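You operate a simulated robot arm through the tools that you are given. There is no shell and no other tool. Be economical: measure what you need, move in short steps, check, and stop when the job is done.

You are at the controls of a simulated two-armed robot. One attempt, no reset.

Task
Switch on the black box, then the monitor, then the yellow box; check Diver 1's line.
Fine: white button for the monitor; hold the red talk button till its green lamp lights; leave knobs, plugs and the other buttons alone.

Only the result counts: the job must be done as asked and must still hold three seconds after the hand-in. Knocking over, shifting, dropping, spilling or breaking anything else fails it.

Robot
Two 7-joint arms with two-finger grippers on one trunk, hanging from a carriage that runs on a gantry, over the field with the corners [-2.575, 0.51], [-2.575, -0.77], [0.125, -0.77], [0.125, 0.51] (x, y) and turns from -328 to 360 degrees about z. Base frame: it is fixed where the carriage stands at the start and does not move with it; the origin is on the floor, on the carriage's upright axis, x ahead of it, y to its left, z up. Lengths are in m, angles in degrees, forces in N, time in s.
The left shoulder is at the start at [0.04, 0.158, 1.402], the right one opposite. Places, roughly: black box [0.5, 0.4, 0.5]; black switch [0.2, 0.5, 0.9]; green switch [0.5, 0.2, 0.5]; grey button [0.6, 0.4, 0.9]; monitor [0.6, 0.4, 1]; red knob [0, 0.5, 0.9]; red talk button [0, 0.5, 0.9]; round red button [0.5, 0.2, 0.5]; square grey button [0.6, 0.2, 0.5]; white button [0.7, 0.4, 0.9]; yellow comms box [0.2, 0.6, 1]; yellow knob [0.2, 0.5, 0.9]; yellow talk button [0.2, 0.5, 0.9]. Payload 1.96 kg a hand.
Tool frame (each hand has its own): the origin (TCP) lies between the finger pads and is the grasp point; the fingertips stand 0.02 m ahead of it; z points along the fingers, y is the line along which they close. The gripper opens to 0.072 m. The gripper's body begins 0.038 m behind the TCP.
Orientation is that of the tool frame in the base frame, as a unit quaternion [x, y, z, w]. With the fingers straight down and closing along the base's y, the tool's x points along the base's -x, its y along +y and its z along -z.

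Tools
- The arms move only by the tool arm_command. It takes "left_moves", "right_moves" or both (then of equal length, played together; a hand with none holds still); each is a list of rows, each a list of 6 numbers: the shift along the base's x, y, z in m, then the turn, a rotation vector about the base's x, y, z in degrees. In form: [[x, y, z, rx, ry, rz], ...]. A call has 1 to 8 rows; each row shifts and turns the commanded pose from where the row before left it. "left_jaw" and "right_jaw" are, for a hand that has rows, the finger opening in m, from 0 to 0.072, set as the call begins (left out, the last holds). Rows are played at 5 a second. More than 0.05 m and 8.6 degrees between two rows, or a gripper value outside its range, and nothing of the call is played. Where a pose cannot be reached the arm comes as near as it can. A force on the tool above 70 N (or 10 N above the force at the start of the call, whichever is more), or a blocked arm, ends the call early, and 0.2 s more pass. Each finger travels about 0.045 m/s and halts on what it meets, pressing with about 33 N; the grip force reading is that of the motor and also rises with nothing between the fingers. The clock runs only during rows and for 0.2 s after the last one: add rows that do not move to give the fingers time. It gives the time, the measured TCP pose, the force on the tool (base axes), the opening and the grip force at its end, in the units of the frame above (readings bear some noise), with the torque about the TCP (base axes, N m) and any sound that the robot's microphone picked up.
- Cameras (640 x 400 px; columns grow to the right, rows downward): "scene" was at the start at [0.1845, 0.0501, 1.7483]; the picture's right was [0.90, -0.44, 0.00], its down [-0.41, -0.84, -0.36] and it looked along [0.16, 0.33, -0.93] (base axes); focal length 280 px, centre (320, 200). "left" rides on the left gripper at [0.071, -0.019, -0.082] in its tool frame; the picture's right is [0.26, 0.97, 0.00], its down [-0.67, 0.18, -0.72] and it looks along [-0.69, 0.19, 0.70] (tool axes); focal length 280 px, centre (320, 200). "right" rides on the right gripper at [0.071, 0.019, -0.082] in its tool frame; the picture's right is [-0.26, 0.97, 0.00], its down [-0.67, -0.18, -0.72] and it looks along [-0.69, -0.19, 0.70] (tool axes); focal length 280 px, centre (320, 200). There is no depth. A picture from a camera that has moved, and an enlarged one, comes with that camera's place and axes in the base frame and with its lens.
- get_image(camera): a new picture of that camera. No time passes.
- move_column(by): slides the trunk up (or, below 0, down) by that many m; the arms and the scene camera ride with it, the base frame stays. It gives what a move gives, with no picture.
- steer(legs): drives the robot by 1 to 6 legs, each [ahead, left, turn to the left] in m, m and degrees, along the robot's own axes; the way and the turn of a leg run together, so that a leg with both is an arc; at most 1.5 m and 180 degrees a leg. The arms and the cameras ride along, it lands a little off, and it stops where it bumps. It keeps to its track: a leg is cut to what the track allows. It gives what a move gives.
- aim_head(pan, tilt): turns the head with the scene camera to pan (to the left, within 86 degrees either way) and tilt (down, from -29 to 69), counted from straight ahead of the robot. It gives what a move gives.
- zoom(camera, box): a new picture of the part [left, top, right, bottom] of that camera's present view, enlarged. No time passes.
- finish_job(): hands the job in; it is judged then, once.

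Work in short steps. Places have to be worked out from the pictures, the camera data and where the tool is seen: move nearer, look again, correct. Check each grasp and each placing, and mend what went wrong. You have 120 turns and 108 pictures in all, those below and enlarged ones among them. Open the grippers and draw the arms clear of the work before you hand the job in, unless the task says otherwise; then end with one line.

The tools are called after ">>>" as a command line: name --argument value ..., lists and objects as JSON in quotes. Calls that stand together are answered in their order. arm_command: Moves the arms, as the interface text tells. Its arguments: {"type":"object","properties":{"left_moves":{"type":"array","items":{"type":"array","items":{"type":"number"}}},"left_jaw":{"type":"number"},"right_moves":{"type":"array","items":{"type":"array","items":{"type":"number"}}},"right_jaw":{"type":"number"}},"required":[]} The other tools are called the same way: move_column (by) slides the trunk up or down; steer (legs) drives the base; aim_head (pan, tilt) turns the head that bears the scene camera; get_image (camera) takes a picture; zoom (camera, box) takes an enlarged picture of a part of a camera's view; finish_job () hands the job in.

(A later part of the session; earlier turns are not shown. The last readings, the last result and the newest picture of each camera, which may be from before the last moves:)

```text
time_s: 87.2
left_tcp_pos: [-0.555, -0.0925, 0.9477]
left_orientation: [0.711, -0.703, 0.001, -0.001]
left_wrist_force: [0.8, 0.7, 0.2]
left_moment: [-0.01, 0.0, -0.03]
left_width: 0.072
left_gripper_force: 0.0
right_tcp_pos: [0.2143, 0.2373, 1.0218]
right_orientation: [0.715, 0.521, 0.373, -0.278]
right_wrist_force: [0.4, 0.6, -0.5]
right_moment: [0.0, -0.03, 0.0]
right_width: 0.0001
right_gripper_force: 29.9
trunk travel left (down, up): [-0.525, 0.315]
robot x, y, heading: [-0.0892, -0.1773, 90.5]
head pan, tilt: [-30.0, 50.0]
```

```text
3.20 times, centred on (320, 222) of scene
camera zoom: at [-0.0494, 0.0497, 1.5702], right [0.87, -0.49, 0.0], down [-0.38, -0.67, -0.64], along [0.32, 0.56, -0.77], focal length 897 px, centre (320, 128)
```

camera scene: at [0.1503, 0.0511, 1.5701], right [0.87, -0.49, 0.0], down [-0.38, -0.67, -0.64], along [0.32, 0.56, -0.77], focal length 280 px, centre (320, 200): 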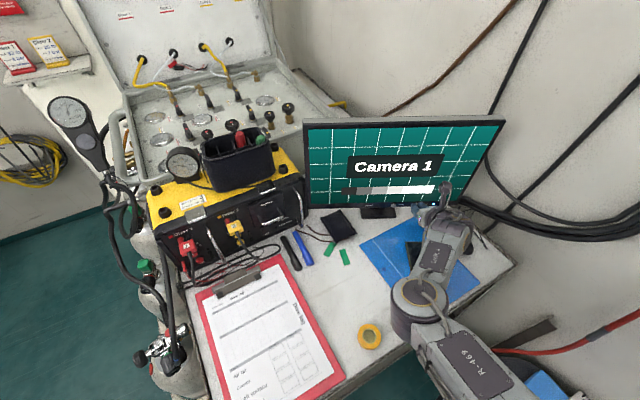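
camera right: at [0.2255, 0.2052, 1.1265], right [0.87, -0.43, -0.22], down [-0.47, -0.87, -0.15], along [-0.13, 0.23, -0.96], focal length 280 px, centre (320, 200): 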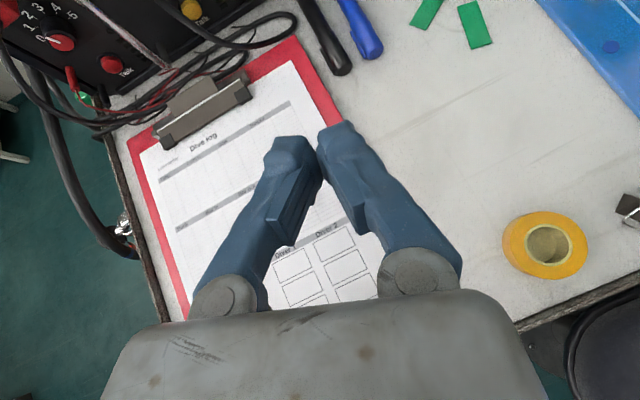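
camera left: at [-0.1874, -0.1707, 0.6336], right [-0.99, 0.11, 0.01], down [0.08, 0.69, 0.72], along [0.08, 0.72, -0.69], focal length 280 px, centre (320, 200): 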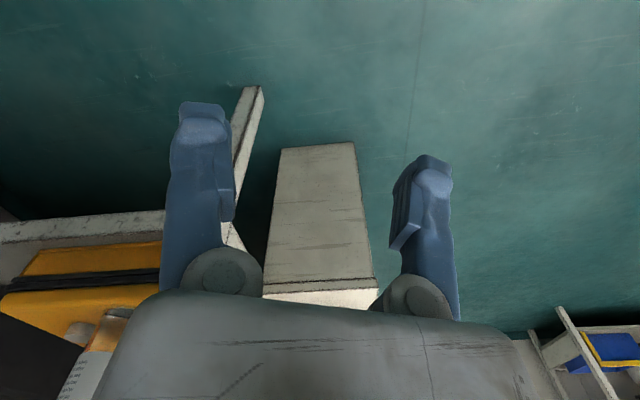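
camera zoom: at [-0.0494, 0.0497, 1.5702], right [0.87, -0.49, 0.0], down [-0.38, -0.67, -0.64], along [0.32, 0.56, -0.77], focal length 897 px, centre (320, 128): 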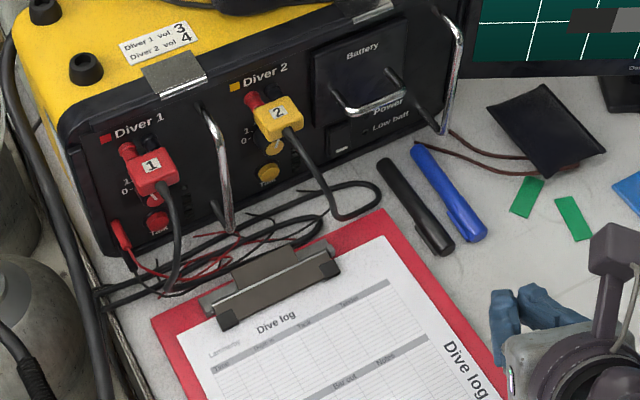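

Flatten the tool to ~15° pitch and yaw nearer to the panel normal, moving forward a little for a view.

>>> arm_command --right_moves '[[0.005, 0.03, 0, 6.4, -2.0, 4], [0.005, 0.03, -0.01, 6.4, -2.0, 4], [0.0, 0.03, -0.02, 6.4, -2.0, 4], [0, 0.02, -0.02, 0, 0, 0]]'

>>> get_image --camera "right"

>>> aim_head --pan -35 --tilt 45

>>> get_image --camera "scene"

```text
time_s: 88.2
left_tcp_pos: [-0.5547, -0.0928, 0.9475]
left_orientation: [0.71, -0.704, 0.001, 0.0]
left_wrist_force: [-0.1, -0.2, 0.4]
left_moment: [0.0, -0.01, -0.01]
left_width: 0.0724
left_gripper_force: 0.1
right_tcp_pos: [0.2619, 0.2988, 0.9822]
right_orientation: [0.635, 0.541, 0.417, -0.362]
right_wrist_force: [0.3, 0.1, -0.2]
right_moment: [0.0, -0.02, -0.03]
right_width: 0.0
right_gripper_force: 28.9
right hand out of reach, approached as far as the arm can: row 1, 2
trunk travel left (down, up): [-0.525, 0.315]
robot x, y, heading: [-0.0876, -0.1749, 90.5]
head pan, tilt: [-30.0, 50.0]
```

```text
45 pictures are left
camera right: at [0.2739, 0.2486, 1.0798], right [0.94, -0.25, -0.25], down [-0.33, -0.88, -0.34], along [-0.14, 0.4, -0.91], focal length 280 px, centre (320, 200)
```

right: 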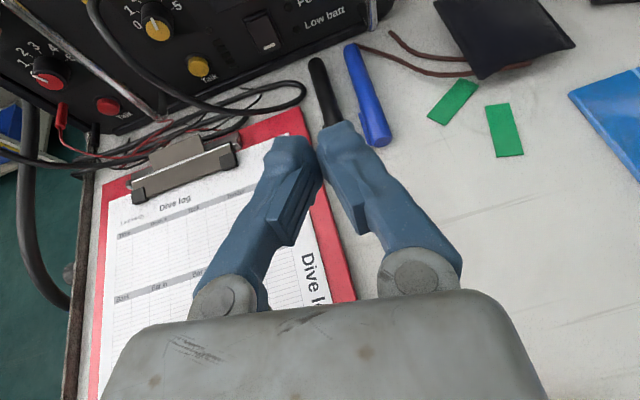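

```text
time_s: 88.9
left_tcp_pos: [-0.5546, -0.092, 0.9484]
left_orientation: [0.71, -0.704, -0.001, 0.0]
left_wrist_force: [0.5, -1.4, -0.4]
left_moment: [-0.02, 0.04, 0.01]
left_width: 0.0719
left_gripper_force: 0.0
right_tcp_pos: [0.26, 0.2985, 0.9826]
right_orientation: [0.634, 0.542, 0.415, -0.363]
right_wrist_force: [-0.1, -0.3, 0.3]
right_moment: [0.0, 0.0, 0.01]
right_width: 0.0001
right_gripper_force: 29.7
trunk travel left (down, up): [-0.525, 0.315]
robot x, y, heading: [-0.0894, -0.1746, 90.7]
head pan, tilt: [-35.0, 45.0]
```

```text
44 pictures are left
camera scene: at [-0.041, 0.0497, 1.5771], right [0.82, -0.57, 0.0], down [-0.4, -0.58, -0.71], along [0.4, 0.58, -0.71], focal length 280 px, centre (320, 200)
```

scene: 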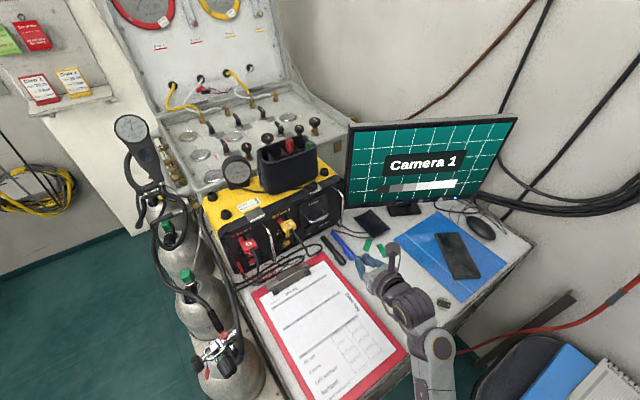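

>>> zoom --camera "right" --box '[160, 0, 400, 150]'

>>> zoom --camera "scene" --box '[200, 170, 400, 295]'

```text
2.67 times, centred on (280, 75) of right
camera zoom: at [0.2734, 0.2485, 1.0801], right [0.94, -0.25, -0.25], down [-0.32, -0.88, -0.34], along [-0.14, 0.4, -0.91], focal length 748 px, centre (427, 533)
```

zoom: 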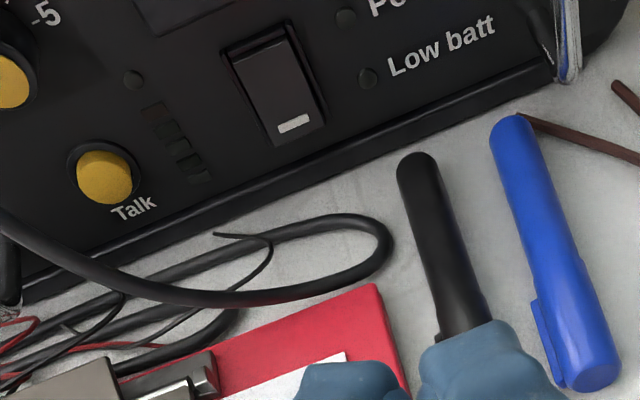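

```text
3.20 times, centred on (300, 232) of scene
camera zoom: at [-0.041, 0.0497, 1.5771], right [0.82, -0.57, 0.0], down [-0.4, -0.58, -0.71], along [0.4, 0.58, -0.71], focal length 897 px, centre (384, 96)
```

zoom: 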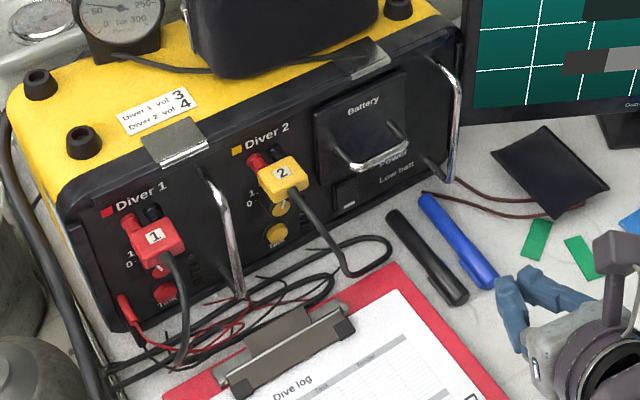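

Rocker is like the first: lower end with white bar stands out at ≈(0.2365,0.50,0.894); desk at z≈0.86; battery handle 8 cm above. Move to just before it.

>>> arm_command --right_moves '[[-0.02, 0.03, 0, 0, 0, 0], [-0.006, 0.04, -0.015, 0, 0, 0], [0, 0.035, -0.03, 0, 0, 0], [0, 0.02, -0.03, 0, 0, 0]]'

>>> get_image --camera "right"

>>> zoom --camera "scene" --box '[240, 170, 440, 295]'

```text
time_s: 89.9
left_tcp_pos: [-0.5535, -0.0926, 0.9472]
left_orientation: [0.71, -0.704, 0.0, -0.001]
left_wrist_force: [0.0, -0.7, -0.2]
left_moment: [0.03, 0.0, 0.01]
left_width: 0.0718
left_gripper_force: 0.1
right_tcp_pos: [0.2316, 0.4251, 0.9077]
right_orientation: [0.635, 0.541, 0.415, -0.363]
right_wrist_force: [0.4, 0.1, -0.2]
right_moment: [0.01, 0.05, 0.02]
right_width: 0.0001
right_gripper_force: 30.0
trunk travel left (down, up): [-0.525, 0.315]
robot x, y, heading: [-0.0879, -0.1739, 90.7]
head pan, tilt: [-35.0, 45.0]
```

```text
41 pictures are left
camera right: at [0.2456, 0.3752, 1.0053], right [0.94, -0.25, -0.25], down [-0.32, -0.88, -0.34], along [-0.14, 0.4, -0.91], focal length 280 px, centre (320, 200)
```

right: 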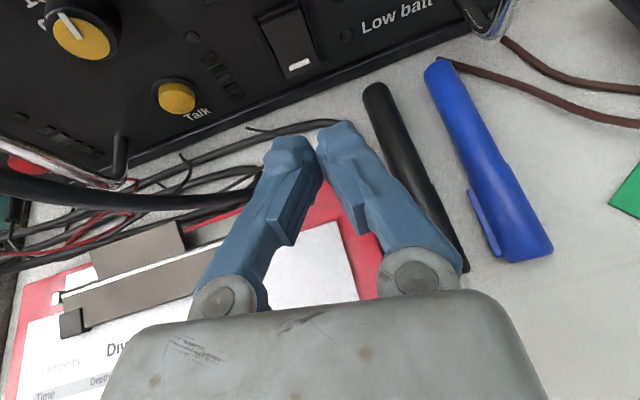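

```text
3.20 times, centred on (340, 232) of scene
camera zoom: at [-0.041, 0.0498, 1.5772], right [0.82, -0.57, 0.0], down [-0.4, -0.58, -0.71], along [0.4, 0.58, -0.71], focal length 897 px, centre (256, 96)
```

zoom: 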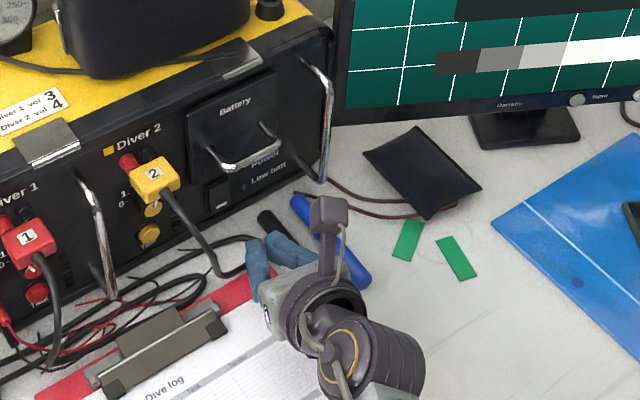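

On line. Descend 1 cm and advance to ~1.5 cm off the rocker.

>>> arm_command --right_moves '[[0.001, 0.012, -0.006, 0, 0, 0], [0.001, 0.012, -0.005, 0, 0, 0], [0, 0.01, 0, 0, 0, 0]]'

>>> zoom --camera "right" --box '[200, 0, 440, 150]'

```text
time_s: 90.7
left_tcp_pos: [-0.5541, -0.0917, 0.9475]
left_orientation: [0.711, -0.704, 0.0, 0.001]
left_wrist_force: [1.1, 0.6, 0.1]
left_moment: [-0.02, 0.04, 0.02]
left_width: 0.0721
left_gripper_force: 0.0
right_tcp_pos: [0.2365, 0.4588, 0.8972]
right_orientation: [0.635, 0.542, 0.415, -0.362]
right_wrist_force: [0.2, 0.6, 0.4]
right_moment: [-0.01, -0.02, 0.02]
right_width: 0.0
right_gripper_force: 29.5
trunk travel left (down, up): [-0.525, 0.315]
robot x, y, heading: [-0.0837, -0.1795, 90.6]
head pan, tilt: [-35.0, 45.0]
```

```text
2.67 times, centred on (320, 75) of right
camera zoom: at [0.2485, 0.4085, 0.9946], right [0.94, -0.25, -0.25], down [-0.32, -0.88, -0.34], along [-0.14, 0.4, -0.91], focal length 748 px, centre (320, 533)
```

zoom: 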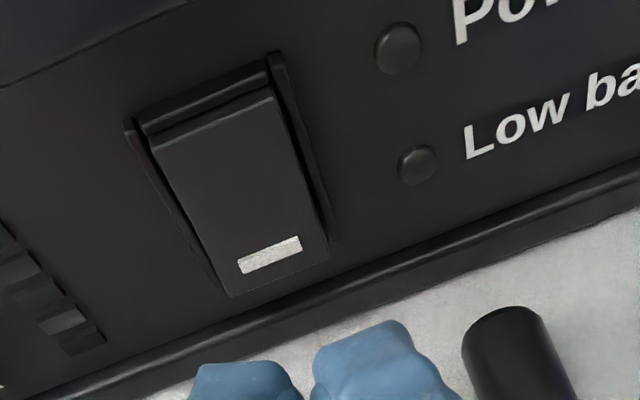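

>>> arm_command --right_moves '[[-0.001, 0.008, 0.002, 0, 0, 0], [0, 0.006, 0, 0, 0, 0], [0, 0.004, 0, 0, 0, 0]]'

>>> zoom --camera "right" --box '[200, 0, 440, 150]'

```text
time_s: 91.5
left_tcp_pos: [-0.5545, -0.0916, 0.9467]
left_orientation: [0.71, -0.704, 0.0, 0.0]
left_wrist_force: [-0.1, 0.7, 0.2]
left_moment: [-0.01, 0.03, -0.01]
left_width: 0.0719
left_gripper_force: 0.0
right_tcp_pos: [0.2332, 0.4762, 0.8991]
right_orientation: [0.636, 0.541, 0.416, -0.361]
right_wrist_force: [0.6, 0.7, 0.7]
right_moment: [0.0, -0.01, -0.02]
right_width: 0.0001
right_gripper_force: 29.3
trunk travel left (down, up): [-0.525, 0.315]
robot x, y, heading: [-0.0842, -0.1789, 90.6]
head pan, tilt: [-35.0, 45.0]
```

```text
2.67 times, centred on (320, 75) of right
camera zoom: at [0.2473, 0.4263, 0.9964], right [0.94, -0.25, -0.25], down [-0.32, -0.88, -0.34], along [-0.14, 0.4, -0.91], focal length 748 px, centre (320, 533)
```

zoom: 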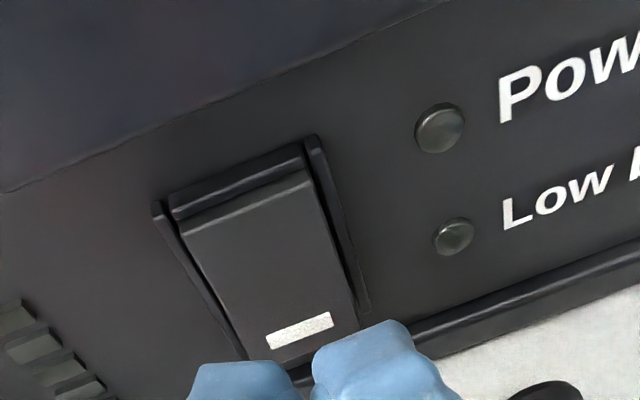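

Still no contact; keep pressing on in small steps.

>>> arm_command --right_moves '[[0, 0.004, 0, 0, 0, 0], [0, 0.004, 0, 0, 0, 0], [0, 0.003, 0, 0, 0, 0]]'

>>> zoom --camera "right" --box '[200, 0, 440, 150]'

```text
time_s: 92.3
left_tcp_pos: [-0.5539, -0.0926, 0.9468]
left_orientation: [0.71, -0.704, 0.0, 0.0]
left_wrist_force: [0.7, -0.5, 0.6]
left_moment: [-0.01, -0.01, 0.04]
left_width: 0.0721
left_gripper_force: 0.1
right_tcp_pos: [0.2348, 0.4884, 0.8999]
right_orientation: [0.635, 0.541, 0.416, -0.362]
right_wrist_force: [-0.1, 0.2, -0.1]
right_moment: [0.0, 0.03, -0.01]
right_width: 0.0
right_gripper_force: 29.6
trunk travel left (down, up): [-0.525, 0.315]
robot x, y, heading: [-0.0854, -0.1757, 90.6]
head pan, tilt: [-35.0, 45.0]
```

```text
2.67 times, centred on (320, 75) of right
camera zoom: at [0.2473, 0.437, 0.9964], right [0.94, -0.25, -0.25], down [-0.32, -0.88, -0.34], along [-0.14, 0.4, -0.91], focal length 748 px, centre (320, 533)
```

zoom: 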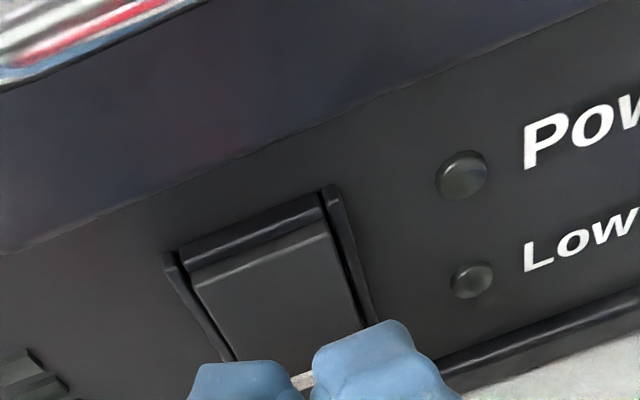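

>>> arm_command --right_moves '[[0, 0.003, 0, 0, 0, 0], [0, 0.003, 0, 0, 0, 0]]'

>>> zoom --camera "right" --box '[200, 0, 440, 150]'

>>> zoom --camera "scene" --box '[250, 180, 370, 255]'

```text
time_s: 92.9
left_tcp_pos: [-0.5539, -0.0924, 0.9479]
left_orientation: [0.711, -0.704, 0.0, 0.0]
left_wrist_force: [-0.3, -0.1, 0.0]
left_moment: [0.05, -0.02, 0.0]
left_width: 0.072
left_gripper_force: 0.0
right_tcp_pos: [0.2338, 0.4934, 0.9003]
right_orientation: [0.634, 0.542, 0.416, -0.363]
right_wrist_force: [0.0, 1.2, 0.1]
right_moment: [0.03, 0.0, -0.02]
right_width: 0.0003
right_gripper_force: 29.4
trunk travel left (down, up): [-0.525, 0.315]
robot x, y, heading: [-0.0873, -0.1792, 90.5]
head pan, tilt: [-35.0, 45.0]
```

```text
2.67 times, centred on (320, 75) of right
camera zoom: at [0.2475, 0.4431, 0.9964], right [0.94, -0.25, -0.25], down [-0.32, -0.88, -0.34], along [-0.14, 0.4, -0.91], focal length 748 px, centre (320, 533)
```

zoom: 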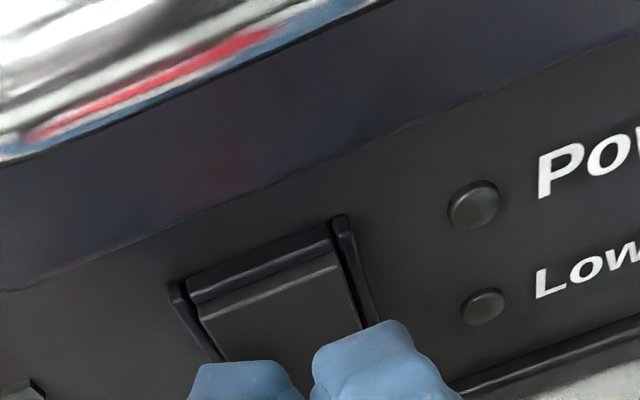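

```text
5.33 times, centred on (310, 218) of scene
camera zoom: at [-0.0409, 0.0497, 1.5771], right [0.82, -0.57, 0.0], down [-0.4, -0.58, -0.71], along [0.4, 0.58, -0.71], focal length 1495 px, centre (373, 107)
```

zoom: 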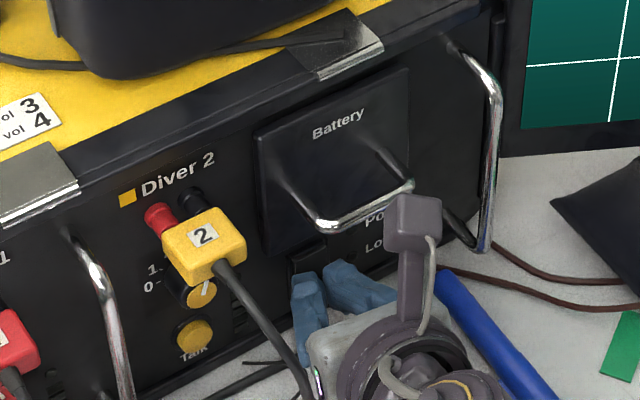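

No contact yet; handle bar is ≈5 cm from the camera lens centre, so there is still room for a few mm more.

>>> arm_command --right_moves '[[0, 0.003, 0, 0, 0, 0], [0, 0.003, 0, 0, 0, 0]]'

>>> get_image --camera "right"

```text
time_s: 93.5
left_tcp_pos: [-0.5544, -0.0936, 0.9475]
left_orientation: [0.711, -0.704, 0.0, 0.001]
left_wrist_force: [-0.2, 0.2, -0.2]
left_moment: [-0.01, 0.02, 0.04]
left_width: 0.072
left_gripper_force: 0.1
right_tcp_pos: [0.235, 0.4961, 0.899]
right_orientation: [0.636, 0.542, 0.415, -0.361]
right_wrist_force: [-0.9, -10.6, 3.5]
right_moment: [0.06, -0.04, 0.08]
right_width: 0.0001
right_gripper_force: 29.3
trunk travel left (down, up): [-0.525, 0.315]
robot x, y, heading: [-0.0873, -0.1727, 90.4]
head pan, tilt: [-35.0, 45.0]
```

```text
34 pictures are left
camera right: at [0.2477, 0.4468, 0.9956], right [0.94, -0.25, -0.25], down [-0.32, -0.88, -0.34], along [-0.14, 0.4, -0.91], focal length 280 px, centre (320, 200)
```

right: 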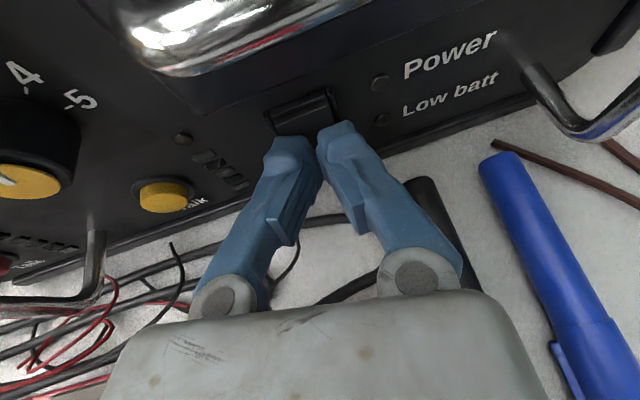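

Contact at the tip (10 N). Press a bit further.

>>> arm_command --right_moves '[[0, 0.003, 0, 0, 0, 0], [0, 0.002, 0, 0, 0, 0]]'

>>> get_image --camera "right"

```text
time_s: 94.1
left_tcp_pos: [-0.5543, -0.0938, 0.9467]
left_orientation: [0.71, -0.704, 0.001, 0.001]
left_wrist_force: [-0.1, 0.7, -0.5]
left_moment: [0.01, -0.01, 0.0]
left_width: 0.072
left_gripper_force: 0.0
right_tcp_pos: [0.2349, 0.4963, 0.8992]
right_orientation: [0.635, 0.542, 0.415, -0.361]
right_wrist_force: [1.3, -11.4, -0.7]
right_moment: [0.0, 0.13, 0.02]
right_width: 0.0002
right_gripper_force: 30.0
right hand out of reach, approached as far as the arm can: row 2
trunk travel left (down, up): [-0.525, 0.315]
robot x, y, heading: [-0.0868, -0.1772, 90.8]
head pan, tilt: [-35.0, 45.0]
```

```text
33 pictures are left
camera right: at [0.2477, 0.447, 0.9957], right [0.94, -0.25, -0.25], down [-0.33, -0.88, -0.34], along [-0.14, 0.39, -0.91], focal length 280 px, centre (320, 200)
```

right: 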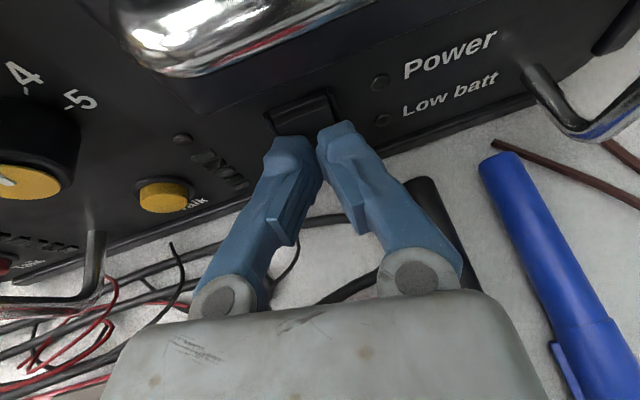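

Reach limit again. Retreat 6 cm, drive 5 cm closer and press once more with slightly flatter pitch.

>>> arm_command --right_moves '[[0, -0.015, 0, 0, 0, 0], [0, -0.03, 0.004, 0, 0, 0], [0, -0.04, 0.006, 4.9, -0.8, 0]]'

>>> steer --legs '[[0.05, 0, 0]]'

>>> get_image --camera "right"

```text
time_s: 94.9
left_tcp_pos: [-0.5549, -0.094, 0.9471]
left_orientation: [0.711, -0.704, 0.0, 0.0]
left_wrist_force: [-0.6, 0.6, -0.5]
left_moment: [0.04, 0.01, 0.0]
left_width: 0.0723
left_gripper_force: 0.0
right_tcp_pos: [0.2355, 0.4133, 0.9101]
right_orientation: [0.616, 0.526, 0.443, -0.385]
right_wrist_force: [0.0, -0.1, 0.2]
right_moment: [0.04, 0.02, -0.01]
right_width: 0.0004
right_gripper_force: 29.5
trunk travel left (down, up): [-0.525, 0.315]
robot x, y, heading: [-0.0813, -0.1767, 90.3]
head pan, tilt: [-35.0, 45.0]
```

```text
time_s: 95.8
left_tcp_pos: [-0.5547, -0.0407, 0.947]
left_orientation: [0.71, -0.704, -0.001, -0.001]
left_wrist_force: [0.2, 0.8, 0.7]
left_moment: [-0.02, 0.02, -0.02]
left_width: 0.0721
left_gripper_force: 0.1
right_tcp_pos: [0.2349, 0.4654, 0.9121]
right_orientation: [0.616, 0.525, 0.443, -0.385]
right_wrist_force: [-0.3, 0.1, 0.1]
right_moment: [-0.02, 0.03, -0.02]
right_width: 0.0
right_gripper_force: 29.7
trunk travel left (down, up): [-0.525, 0.315]
robot x, y, heading: [-0.0842, -0.1282, 90.5]
head pan, tilt: [-35.0, 45.0]
```

```text
32 pictures are left
camera right: at [0.2462, 0.4073, 1.0032], right [0.94, -0.23, -0.26], down [-0.32, -0.85, -0.42], along [-0.12, 0.47, -0.87], focal length 280 px, centre (320, 200)
```

right: 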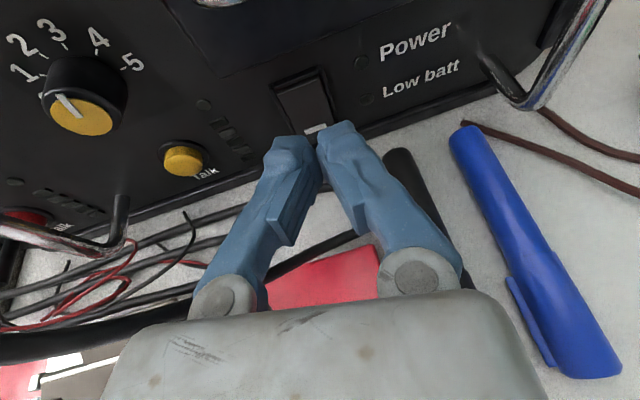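

Switch is still off. Lower 1.3 cm and press forward.

>>> arm_command --right_moves '[[0, 0.0, -0.013, 0, 0, 0], [0, 0.015, 0, 0, 0, 0], [0, 0.012, 0, 0, 0, 0], [0, 0.004, 0, 0, 0, 0], [0, 0.003, 0, 0, 0, 0]]'

>>> get_image --camera "right"

```text
time_s: 97.0
left_tcp_pos: [-0.5547, -0.0441, 0.948]
left_orientation: [0.71, -0.704, 0.0, 0.0]
left_wrist_force: [-0.4, -0.3, 0.7]
left_moment: [-0.04, 0.01, -0.03]
left_width: 0.0718
left_gripper_force: 0.0
right_tcp_pos: [0.2361, 0.4983, 0.8965]
right_orientation: [0.616, 0.525, 0.444, -0.384]
right_wrist_force: [-0.9, -10.0, 4.8]
right_moment: [0.09, 0.01, 0.06]
right_width: 0.0
right_gripper_force: 29.6
trunk travel left (down, up): [-0.525, 0.315]
robot x, y, heading: [-0.0907, -0.1276, 90.5]
head pan, tilt: [-35.0, 45.0]
```

```text
31 pictures are left
camera right: at [0.2464, 0.4386, 0.989], right [0.94, -0.23, -0.26], down [-0.32, -0.85, -0.42], along [-0.12, 0.47, -0.87], focal length 280 px, centre (320, 200)
```

right: 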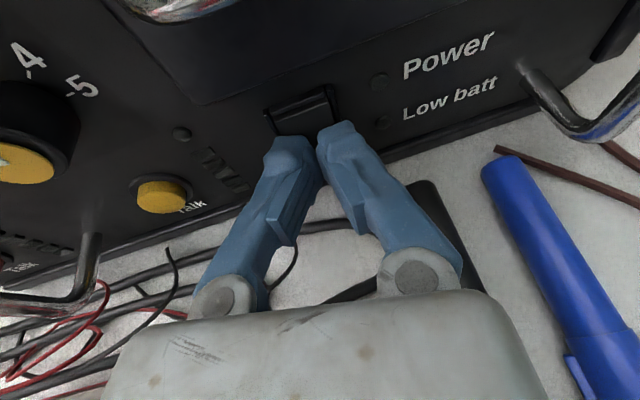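

Contact at 10 N; press on.

>>> arm_command --right_moves '[[0, 0.003, 0, 0, 0, 0], [0, 0.003, 0, 0, 0, 0]]'

>>> get_image --camera "right"

```text
time_s: 97.6
left_tcp_pos: [-0.5543, -0.0479, 0.9459]
left_orientation: [0.711, -0.703, 0.001, 0.001]
left_wrist_force: [1.0, -0.7, 0.1]
left_moment: [0.01, -0.01, 0.03]
left_width: 0.0717
left_gripper_force: 0.1
right_tcp_pos: [0.2359, 0.4975, 0.8926]
right_orientation: [0.618, 0.527, 0.441, -0.382]
right_wrist_force: [-0.8, -35.0, 4.9]
right_moment: [0.16, 0.18, 0.24]
right_width: 0.0
right_gripper_force: 29.5
trunk travel left (down, up): [-0.525, 0.315]
robot x, y, heading: [-0.0858, -0.1234, 90.6]
head pan, tilt: [-35.0, 45.0]
```

```text
30 pictures are left
camera right: at [0.2472, 0.4394, 0.9858], right [0.94, -0.23, -0.26], down [-0.32, -0.85, -0.41], along [-0.12, 0.47, -0.88], focal length 280 px, centre (320, 200)
```

right: 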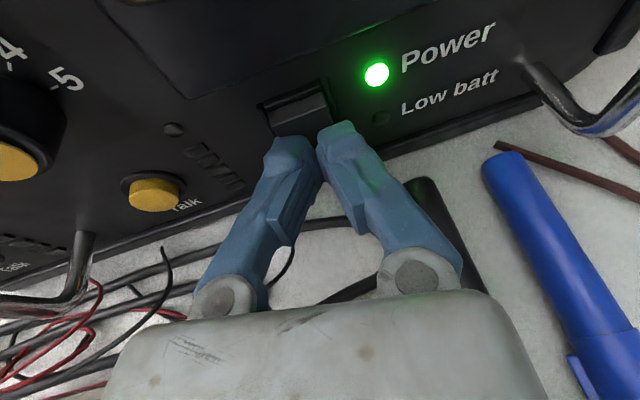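

Power lamp lit. Withdraw back and up, and verify.

>>> arm_command --right_moves '[[0, -0.015, 0.002, 0, 0, 0], [0, -0.03, 0.004, 0, 0, 0], [0, -0.04, 0.015, 0, 0, 0], [0, -0.035, 0.03, 0, 0, 0], [0, -0.02, 0.03, 0, 0, 0]]'

>>> get_image --camera "right"

>>> get_image --camera "scene"

```text
time_s: 98.8
left_tcp_pos: [-0.5536, -0.0434, 0.9462]
left_orientation: [0.71, -0.704, 0.001, 0.0]
left_wrist_force: [-0.8, -0.3, -0.7]
left_moment: [-0.01, 0.02, -0.01]
left_width: 0.0721
left_gripper_force: 0.1
right_tcp_pos: [0.2585, 0.413, 1.0609]
right_orientation: [0.572, 0.479, 0.513, -0.425]
right_wrist_force: [0.5, -0.1, -0.5]
right_moment: [-0.03, -0.05, 0.02]
right_width: 0.0001
right_gripper_force: 29.0
trunk travel left (down, up): [-0.525, 0.315]
robot x, y, heading: [-0.0852, -0.1263, 90.5]
head pan, tilt: [-35.0, 45.0]
stopped in row 5 (right hand): the arm was blocked; the commanded pose is now the measured one
```

```text
29 pictures are left
camera right: at [0.264, 0.3361, 1.1403], right [0.95, -0.2, -0.25], down [-0.32, -0.74, -0.59], along [-0.07, 0.64, -0.77], focal length 280 px, centre (320, 200)
```

right: 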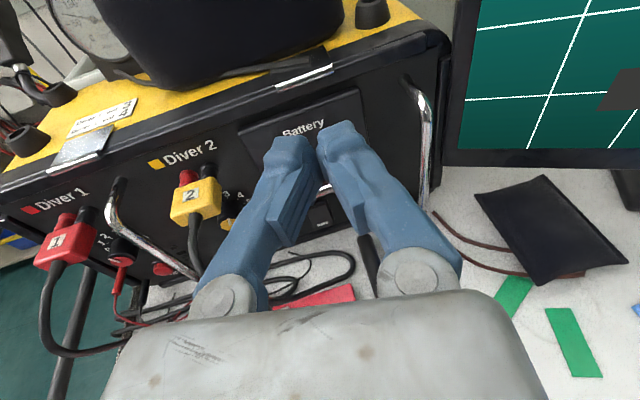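

```text
28 pictures are left
camera scene: at [-0.041, 0.0996, 1.5771], right [0.82, -0.57, 0.0], down [-0.4, -0.58, -0.71], along [0.4, 0.58, -0.71], focal length 280 px, centre (320, 200)
```

scene: 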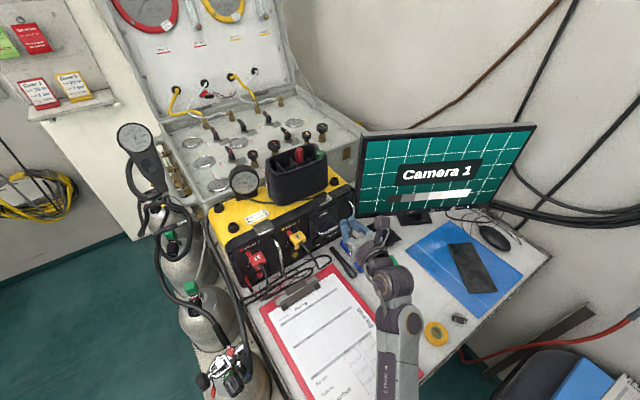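

Arm got folded near its limit; nothing touched as far as seen. Drive back 12 cm for room and check lamps.

>>> steer --legs '[[-0.12, 0, 0]]'

>>> get_image --camera "right"

```text
time_s: 100.0
left_tcp_pos: [-0.5535, -0.1613, 0.9469]
left_orientation: [0.711, -0.703, 0.0, -0.001]
left_wrist_force: [0.3, 0.1, 0.5]
left_moment: [0.02, 0.01, 0.01]
left_width: 0.0719
left_gripper_force: 0.0
right_tcp_pos: [0.2584, 0.2939, 1.0598]
right_orientation: [0.572, 0.481, 0.512, -0.424]
right_wrist_force: [-0.3, 0.2, 0.3]
right_moment: [0.01, -0.01, 0.0]
right_width: 0.0001
right_gripper_force: 29.5
trunk travel left (down, up): [-0.525, 0.315]
robot x, y, heading: [-0.087, -0.2417, 90.5]
head pan, tilt: [-35.0, 45.0]
```

```text
27 pictures are left
camera right: at [0.264, 0.2172, 1.139], right [0.95, -0.2, -0.25], down [-0.32, -0.74, -0.59], along [-0.07, 0.64, -0.77], focal length 280 px, centre (320, 200)
```

right: 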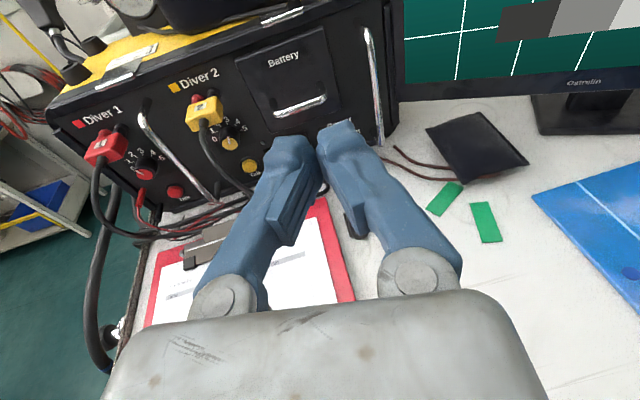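

Hand free. Drive left 0.2 m to face Diver 1's section, then look.

>>> steer --legs '[[0, 0.2, 0]]'

>>> get_image --camera "right"

>>> get_image --camera "scene"

```text
time_s: 101.6
left_tcp_pos: [-0.7501, -0.1613, 0.9475]
left_orientation: [0.711, -0.703, 0.0, 0.0]
left_wrist_force: [0.2, 0.2, 0.1]
left_moment: [0.01, 0.0, 0.02]
left_width: 0.0718
left_gripper_force: 0.0
right_tcp_pos: [0.061, 0.2921, 1.0593]
right_orientation: [0.571, 0.481, 0.513, -0.423]
right_wrist_force: [-0.6, 0.2, -0.3]
right_moment: [0.03, 0.0, 0.0]
right_width: 0.0
right_gripper_force: 29.7
trunk travel left (down, up): [-0.525, 0.315]
robot x, y, heading: [-0.2812, -0.2498, 90.3]
head pan, tilt: [-35.0, 45.0]
```

```text
26 pictures are left
camera right: at [0.0674, 0.2154, 1.1395], right [0.95, -0.21, -0.25], down [-0.32, -0.74, -0.59], along [-0.07, 0.64, -0.77], focal length 280 px, centre (320, 200)
```

right: 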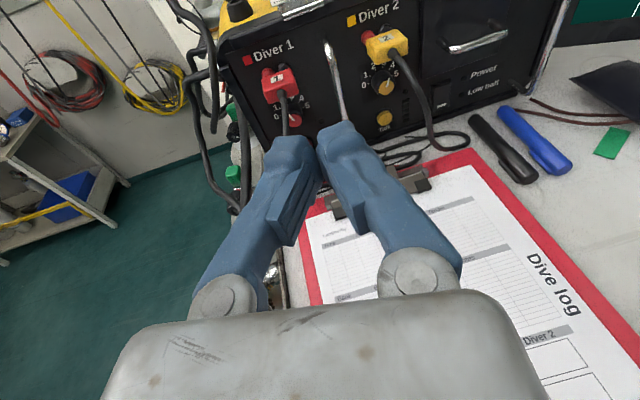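

```text
25 pictures are left
camera scene: at [-0.2378, -0.0205, 1.5771], right [0.82, -0.57, 0.0], down [-0.4, -0.58, -0.71], along [0.4, 0.58, -0.71], focal length 280 px, centre (320, 200)
```

scene: 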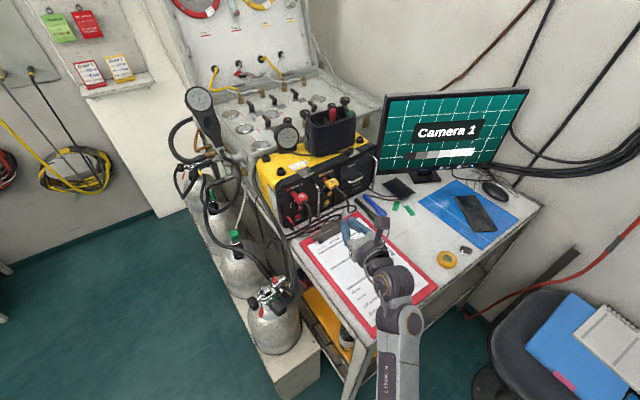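

Check the comms box lamp.

>>> zoom --camera "right" --box '[230, 0, 550, 200]'

>>> zoom --camera "scene" --box '[260, 160, 400, 250]'

```text
2.00 times, centred on (390, 100) of right
camera zoom: at [0.0674, 0.2154, 1.1395], right [0.95, -0.21, -0.25], down [-0.32, -0.74, -0.59], along [-0.07, 0.64, -0.77], focal length 561 px, centre (180, 400)
```

zoom: 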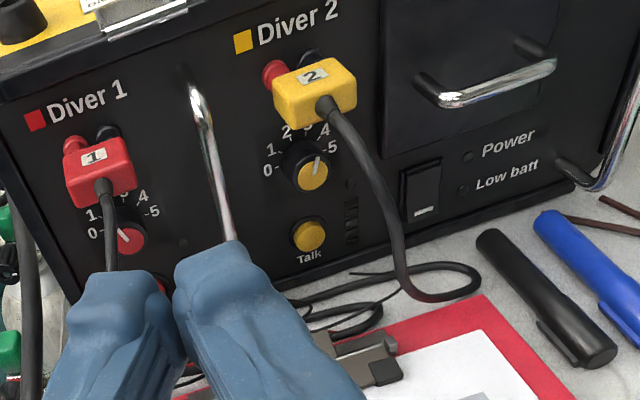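

```text
4.44 times, centred on (330, 205) of scene
camera zoom: at [-0.2378, -0.0205, 1.5771], right [0.82, -0.57, 0.0], down [-0.4, -0.58, -0.71], along [0.4, 0.58, -0.71], focal length 1246 px, centre (276, 178)
```

zoom: 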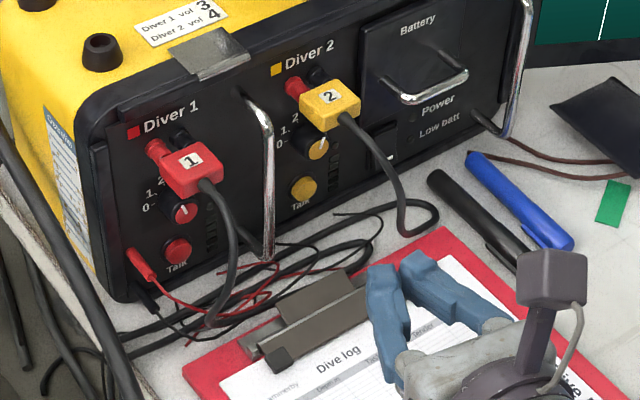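

The power lamp is off again and the rocker's lower end is out: it didn't latch (or was brushed back). Go back to redo it with the arm in a better range.

>>> steer --legs '[[0, -0.195, 0]]'

>>> arm_command --right_moves '[[0, 0.02, -0.02, -5.6, 1.0, 0], [-0.01, 0.02, -0.03, -5.6, 1.0, 0], [-0.01, 0.0, -0.045, 0, 0, 0], [0, 0, -0.045, 0, 0, 0]]'

>>> get_image --camera "right"

```text
time_s: 103.1
left_tcp_pos: [-0.5558, -0.1587, 0.9468]
left_orientation: [0.71, -0.704, 0.0, 0.0]
left_wrist_force: [0.7, -0.2, -0.8]
left_moment: [0.0, -0.01, -0.01]
left_width: 0.0719
left_gripper_force: 0.1
right_tcp_pos: [0.2583, 0.2922, 1.0603]
right_orientation: [0.573, 0.48, 0.514, -0.421]
right_wrist_force: [0.8, -0.2, 0.0]
right_moment: [0.03, 0.0, 0.05]
right_width: 0.0
right_gripper_force: 29.6
trunk travel left (down, up): [-0.525, 0.315]
robot x, y, heading: [-0.0888, -0.2422, 90.4]
head pan, tilt: [-35.0, 45.0]
```

```text
time_s: 104.1
left_tcp_pos: [-0.5559, -0.1594, 0.9459]
left_orientation: [0.71, -0.704, 0.0, 0.0]
left_wrist_force: [-0.6, 0.4, -0.1]
left_moment: [-0.02, 0.0, 0.02]
left_width: 0.0721
left_gripper_force: 0.1
right_tcp_pos: [0.2428, 0.3313, 0.9206]
right_orientation: [0.618, 0.521, 0.458, -0.37]
right_wrist_force: [-0.8, -0.1, 0.3]
right_moment: [0.04, 0.01, -0.02]
right_width: 0.0
right_gripper_force: 29.2
trunk travel left (down, up): [-0.525, 0.315]
robot x, y, heading: [-0.0877, -0.2449, 90.5]
head pan, tilt: [-35.0, 45.0]
```

```text
22 pictures are left
camera right: at [0.2491, 0.2734, 1.0123], right [0.94, -0.26, -0.23], down [-0.33, -0.84, -0.42], along [-0.08, 0.48, -0.88], focal length 280 px, centre (320, 200)
```

right: 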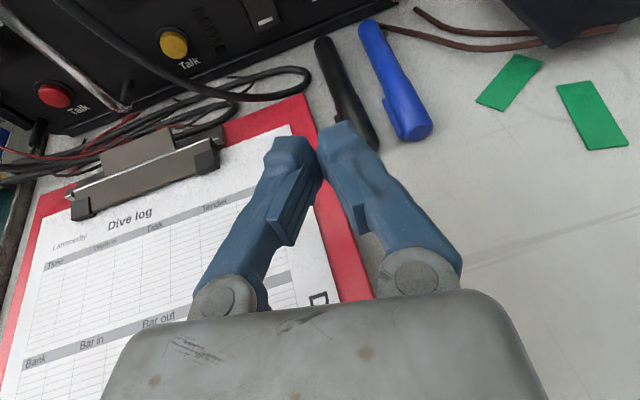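

Drive 12.5 cm ahead, then press as before and check after a small retreat.

>>> steer --legs '[[0.125, 0, 0]]'

>>> arm_command --right_moves '[[-0.006, 0.01, -0.012, 0, 0, 0], [0, 0.01, -0.01, 0, 0, 0]]'

>>> get_image --camera "right"

```text
time_s: 105.4
left_tcp_pos: [-0.5571, -0.0346, 0.947]
left_orientation: [0.71, -0.704, -0.001, 0.0]
left_wrist_force: [-0.4, -0.5, -0.7]
left_moment: [-0.04, 0.01, 0.02]
left_width: 0.0718
left_gripper_force: 0.1
right_tcp_pos: [0.2415, 0.4573, 0.9221]
right_orientation: [0.619, 0.518, 0.459, -0.37]
right_wrist_force: [0.2, 0.3, 0.0]
right_moment: [-0.05, 0.03, 0.04]
right_width: 0.0
right_gripper_force: 29.5
trunk travel left (down, up): [-0.525, 0.315]
robot x, y, heading: [-0.0879, -0.1227, 90.5]
head pan, tilt: [-35.0, 45.0]
```

```text
time_s: 106.0
left_tcp_pos: [-0.558, -0.0355, 0.9478]
left_orientation: [0.71, -0.704, 0.0, 0.0]
left_wrist_force: [-0.4, 0.0, -0.4]
left_moment: [0.02, 0.01, 0.01]
left_width: 0.0721
left_gripper_force: 0.1
right_tcp_pos: [0.2365, 0.4772, 0.899]
right_orientation: [0.619, 0.519, 0.459, -0.371]
right_wrist_force: [0.5, 0.2, -0.2]
right_moment: [0.01, 0.04, -0.03]
right_width: 0.0001
right_gripper_force: 29.8
trunk travel left (down, up): [-0.525, 0.315]
robot x, y, heading: [-0.0896, -0.1234, 90.5]
head pan, tilt: [-35.0, 45.0]
```

```text
21 pictures are left
camera right: at [0.2427, 0.4176, 0.9917], right [0.94, -0.26, -0.23], down [-0.34, -0.84, -0.43], along [-0.09, 0.48, -0.87], focal length 280 px, centre (320, 200)
```

right: 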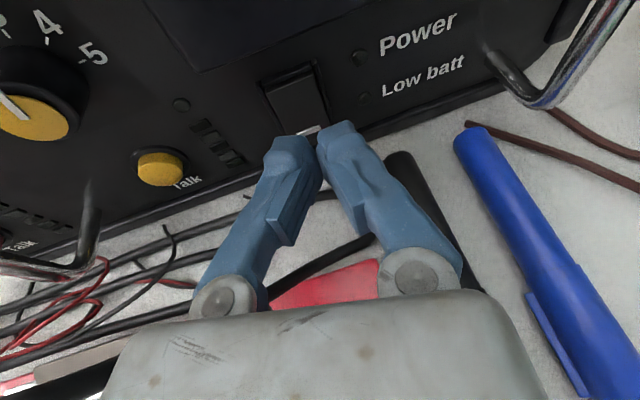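

Rocker is indeed off. Press in, ending ~1 cm past contact, then hold two rows.

>>> arm_command --right_moves '[[0, 0.01, 0, 0, 0, 0], [0, 0.008, 0, 0, 0, 0], [0, 0.004, 0, 0, 0, 0], [0, 0.004, 0, 0, 0, 0], [0, 0.004, 0, 0, 0, 0], [0, 0, 0, 0, 0, 0], [0, 0, 0, 0, 0, 0]]'

>>> arm_command --right_moves '[[0, -0.01, 0, 0, 0, 0], [0, -0.012, 0, 0, 0, 0], [0, -0.01, 0, 0, 0, 0]]'

>>> get_image --camera "right"

```text
time_s: 107.6
left_tcp_pos: [-0.5589, -0.0434, 0.9468]
left_orientation: [0.71, -0.704, 0.002, 0.002]
left_wrist_force: [0.8, -0.4, 0.7]
left_moment: [0.02, -0.02, 0.02]
left_width: 0.0719
left_gripper_force: 0.1
right_tcp_pos: [0.2374, 0.4967, 0.8931]
right_orientation: [0.622, 0.521, 0.455, -0.368]
right_wrist_force: [1.9, -39.4, 0.5]
right_moment: [0.09, 0.08, 0.2]
right_width: 0.0
right_gripper_force: 29.6
trunk travel left (down, up): [-0.525, 0.315]
robot x, y, heading: [-0.0857, -0.1225, 90.3]
head pan, tilt: [-35.0, 45.0]
```

```text
time_s: 108.4
left_tcp_pos: [-0.5583, -0.035, 0.947]
left_orientation: [0.71, -0.704, -0.001, 0.0]
left_wrist_force: [0.4, 0.2, -0.2]
left_moment: [-0.01, -0.01, -0.01]
left_width: 0.0722
left_gripper_force: 0.1
right_tcp_pos: [0.2357, 0.4755, 0.8999]
right_orientation: [0.619, 0.519, 0.458, -0.371]
right_wrist_force: [0.1, 0.8, -0.1]
right_moment: [-0.04, -0.01, -0.01]
right_width: 0.0
right_gripper_force: 30.0
trunk travel left (down, up): [-0.525, 0.315]
robot x, y, heading: [-0.0897, -0.1213, 90.4]
head pan, tilt: [-35.0, 45.0]
```

```text
20 pictures are left
camera right: at [0.2425, 0.4156, 0.9923], right [0.94, -0.26, -0.23], down [-0.34, -0.84, -0.43], along [-0.09, 0.48, -0.87], focal length 280 px, centre (320, 200)
```

right: 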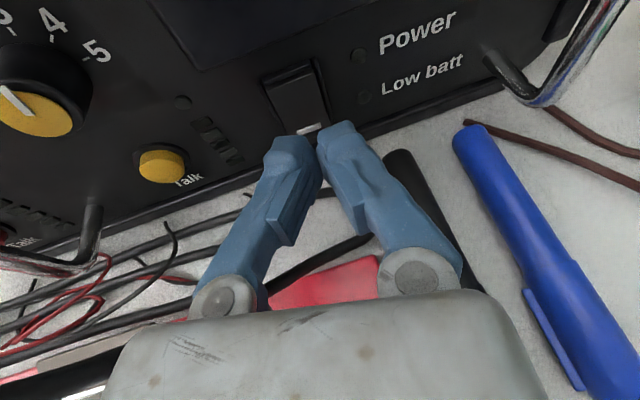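

Still springing back: the closed finger pair (~3 cm) is probably stopped by the rocker's side rims. I'll open the jaws to 3 cm and press with the left finger alone, which leads by ~8 mm at this yaw.

>>> arm_command --right_moves '[[0.009, -0.015, 0, 0, 0, 0], [0.009, 0, 0, 0, 0, 0], [0, 0, 0, 0, 0, 0], [0, 0, 0, 0, 0, 0]]' --right_jaw 0.03

>>> get_image --camera "right"

```text
time_s: 109.4
left_tcp_pos: [-0.559, -0.035, 0.9476]
left_orientation: [0.71, -0.705, 0.001, 0.0]
left_wrist_force: [0.2, 0.6, -1.1]
left_moment: [0.03, 0.0, -0.01]
left_width: 0.072
left_gripper_force: 0.1
right_tcp_pos: [0.2533, 0.4597, 0.8995]
right_orientation: [0.619, 0.519, 0.458, -0.371]
right_wrist_force: [-0.2, -0.6, -0.2]
right_moment: [-0.02, -0.03, 0.02]
right_width: 0.0299
right_gripper_force: 0.0
trunk travel left (down, up): [-0.525, 0.315]
robot x, y, heading: [-0.0912, -0.1205, 90.6]
head pan, tilt: [-35.0, 45.0]
```

```text
19 pictures are left
camera right: at [0.2611, 0.4005, 0.9918], right [0.94, -0.26, -0.23], down [-0.34, -0.84, -0.43], along [-0.09, 0.48, -0.87], focal length 280 px, centre (320, 200)
```

right: 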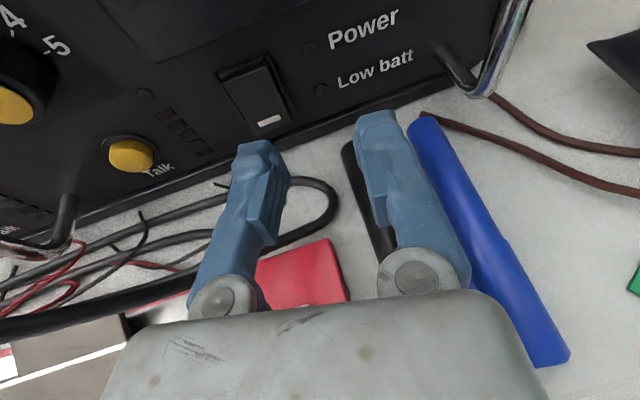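

Left finger is ~7 mm left of the bar's line; shift right and advance to press.

>>> arm_command --right_moves '[[0.006, 0.012, 0, 0, 0, 0], [0, 0.012, 0, 0, 0, 0]]'

>>> zoom --camera "right" --box '[200, 60, 440, 210]'

```text
time_s: 110.0
left_tcp_pos: [-0.5579, -0.0354, 0.9475]
left_orientation: [0.709, -0.705, 0.0, 0.0]
left_wrist_force: [-0.7, 0.4, 0.2]
left_moment: [0.03, 0.0, 0.0]
left_width: 0.0717
left_gripper_force: 0.0
right_tcp_pos: [0.2613, 0.4833, 0.8982]
right_orientation: [0.619, 0.518, 0.459, -0.37]
right_wrist_force: [0.0, 0.2, 0.1]
right_moment: [0.0, 0.0, 0.01]
right_width: 0.03
right_gripper_force: 0.1
trunk travel left (down, up): [-0.525, 0.315]
robot x, y, heading: [-0.0895, -0.1187, 90.3]
head pan, tilt: [-35.0, 45.0]
```

```text
2.67 times, centred on (320, 135) of right
camera zoom: at [0.2676, 0.425, 0.9919], right [0.94, -0.26, -0.23], down [-0.34, -0.84, -0.43], along [-0.09, 0.48, -0.87], focal length 748 px, centre (320, 373)
```

zoom: 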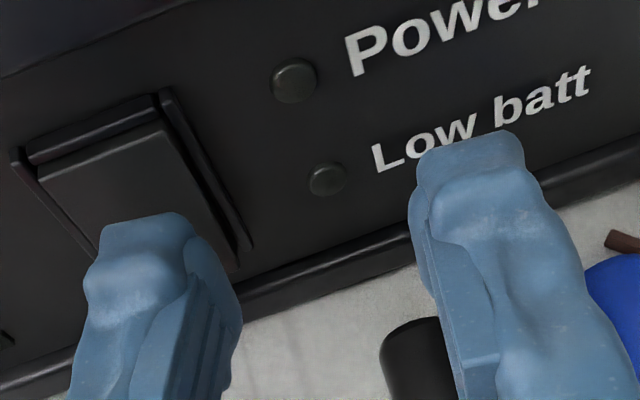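

Finger is over the rocker's lower half. Press in.

>>> arm_command --right_moves '[[0, 0.006, 0, 0, 0, 0], [0, 0.004, 0, 0, 0, 0], [0, 0.004, 0, 0, 0, 0], [0, 0.003, 0, 0, 0, 0], [0, 0.003, 0, 0, 0, 0], [0, 0, 0, 0, 0, 0]]'

>>> zoom --camera "right" --box '[200, 60, 440, 210]'

```text
time_s: 111.4
left_tcp_pos: [-0.5582, -0.0458, 0.9459]
left_orientation: [0.71, -0.704, 0.002, 0.003]
left_wrist_force: [0.6, -0.2, -0.8]
left_moment: [0.0, -0.02, 0.03]
left_width: 0.0721
left_gripper_force: 0.0
right_tcp_pos: [0.2612, 0.4929, 0.8931]
right_orientation: [0.621, 0.521, 0.455, -0.369]
right_wrist_force: [-4.5, -52.5, 6.3]
right_moment: [0.2, 0.57, 1.07]
right_width: 0.0258
right_gripper_force: 0.1
trunk travel left (down, up): [-0.525, 0.315]
robot x, y, heading: [-0.0879, -0.1201, 90.3]
head pan, tilt: [-35.0, 45.0]
```

```text
2.67 times, centred on (320, 135) of right
camera zoom: at [0.2671, 0.4344, 0.9861], right [0.94, -0.26, -0.23], down [-0.34, -0.84, -0.42], along [-0.09, 0.47, -0.88], focal length 748 px, centre (320, 373)
```

zoom: 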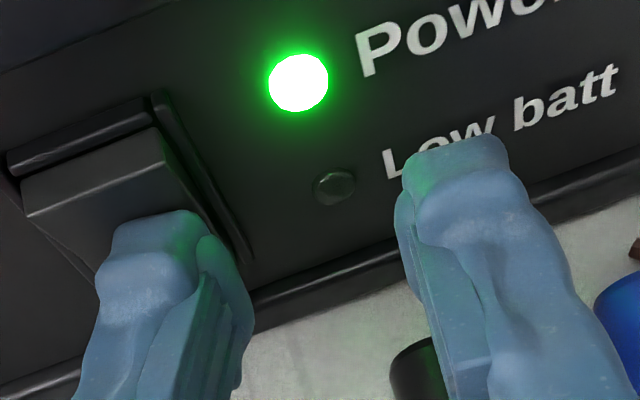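

Lamp lit. Retreat a little and see if it latches.

>>> arm_command --right_moves '[[0, -0.01, 0, 0, 0, 0], [0, -0.01, 0, 0, 0, 0], [0, -0.012, 0, 0, 0, 0]]'

>>> get_image --camera "right"

```text
time_s: 112.2
left_tcp_pos: [-0.559, -0.0357, 0.9472]
left_orientation: [0.71, -0.704, 0.0, 0.0]
left_wrist_force: [-0.4, 0.4, 0.1]
left_moment: [-0.02, -0.01, 0.02]
left_width: 0.0722
left_gripper_force: 0.1
right_tcp_pos: [0.2593, 0.4725, 0.8995]
right_orientation: [0.618, 0.519, 0.458, -0.372]
right_wrist_force: [-0.4, 0.4, 0.0]
right_moment: [0.0, 0.05, 0.0]
right_width: 0.0301
right_gripper_force: 0.1
trunk travel left (down, up): [-0.525, 0.315]
robot x, y, heading: [-0.0893, -0.1171, 90.4]
head pan, tilt: [-35.0, 45.0]
```

```text
16 pictures are left
camera right: at [0.2664, 0.4133, 0.9923], right [0.94, -0.26, -0.23], down [-0.34, -0.84, -0.43], along [-0.09, 0.48, -0.87], focal length 280 px, centre (320, 200)
```

right: 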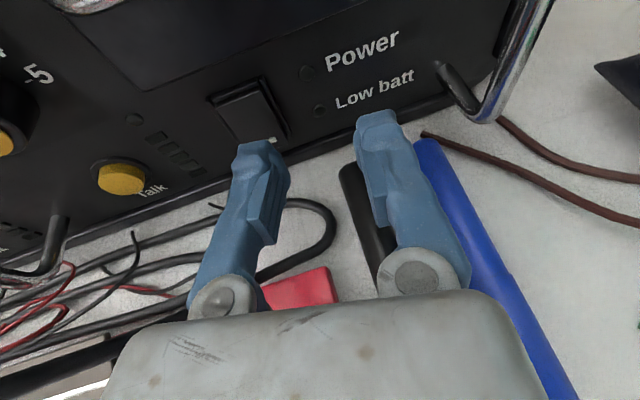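

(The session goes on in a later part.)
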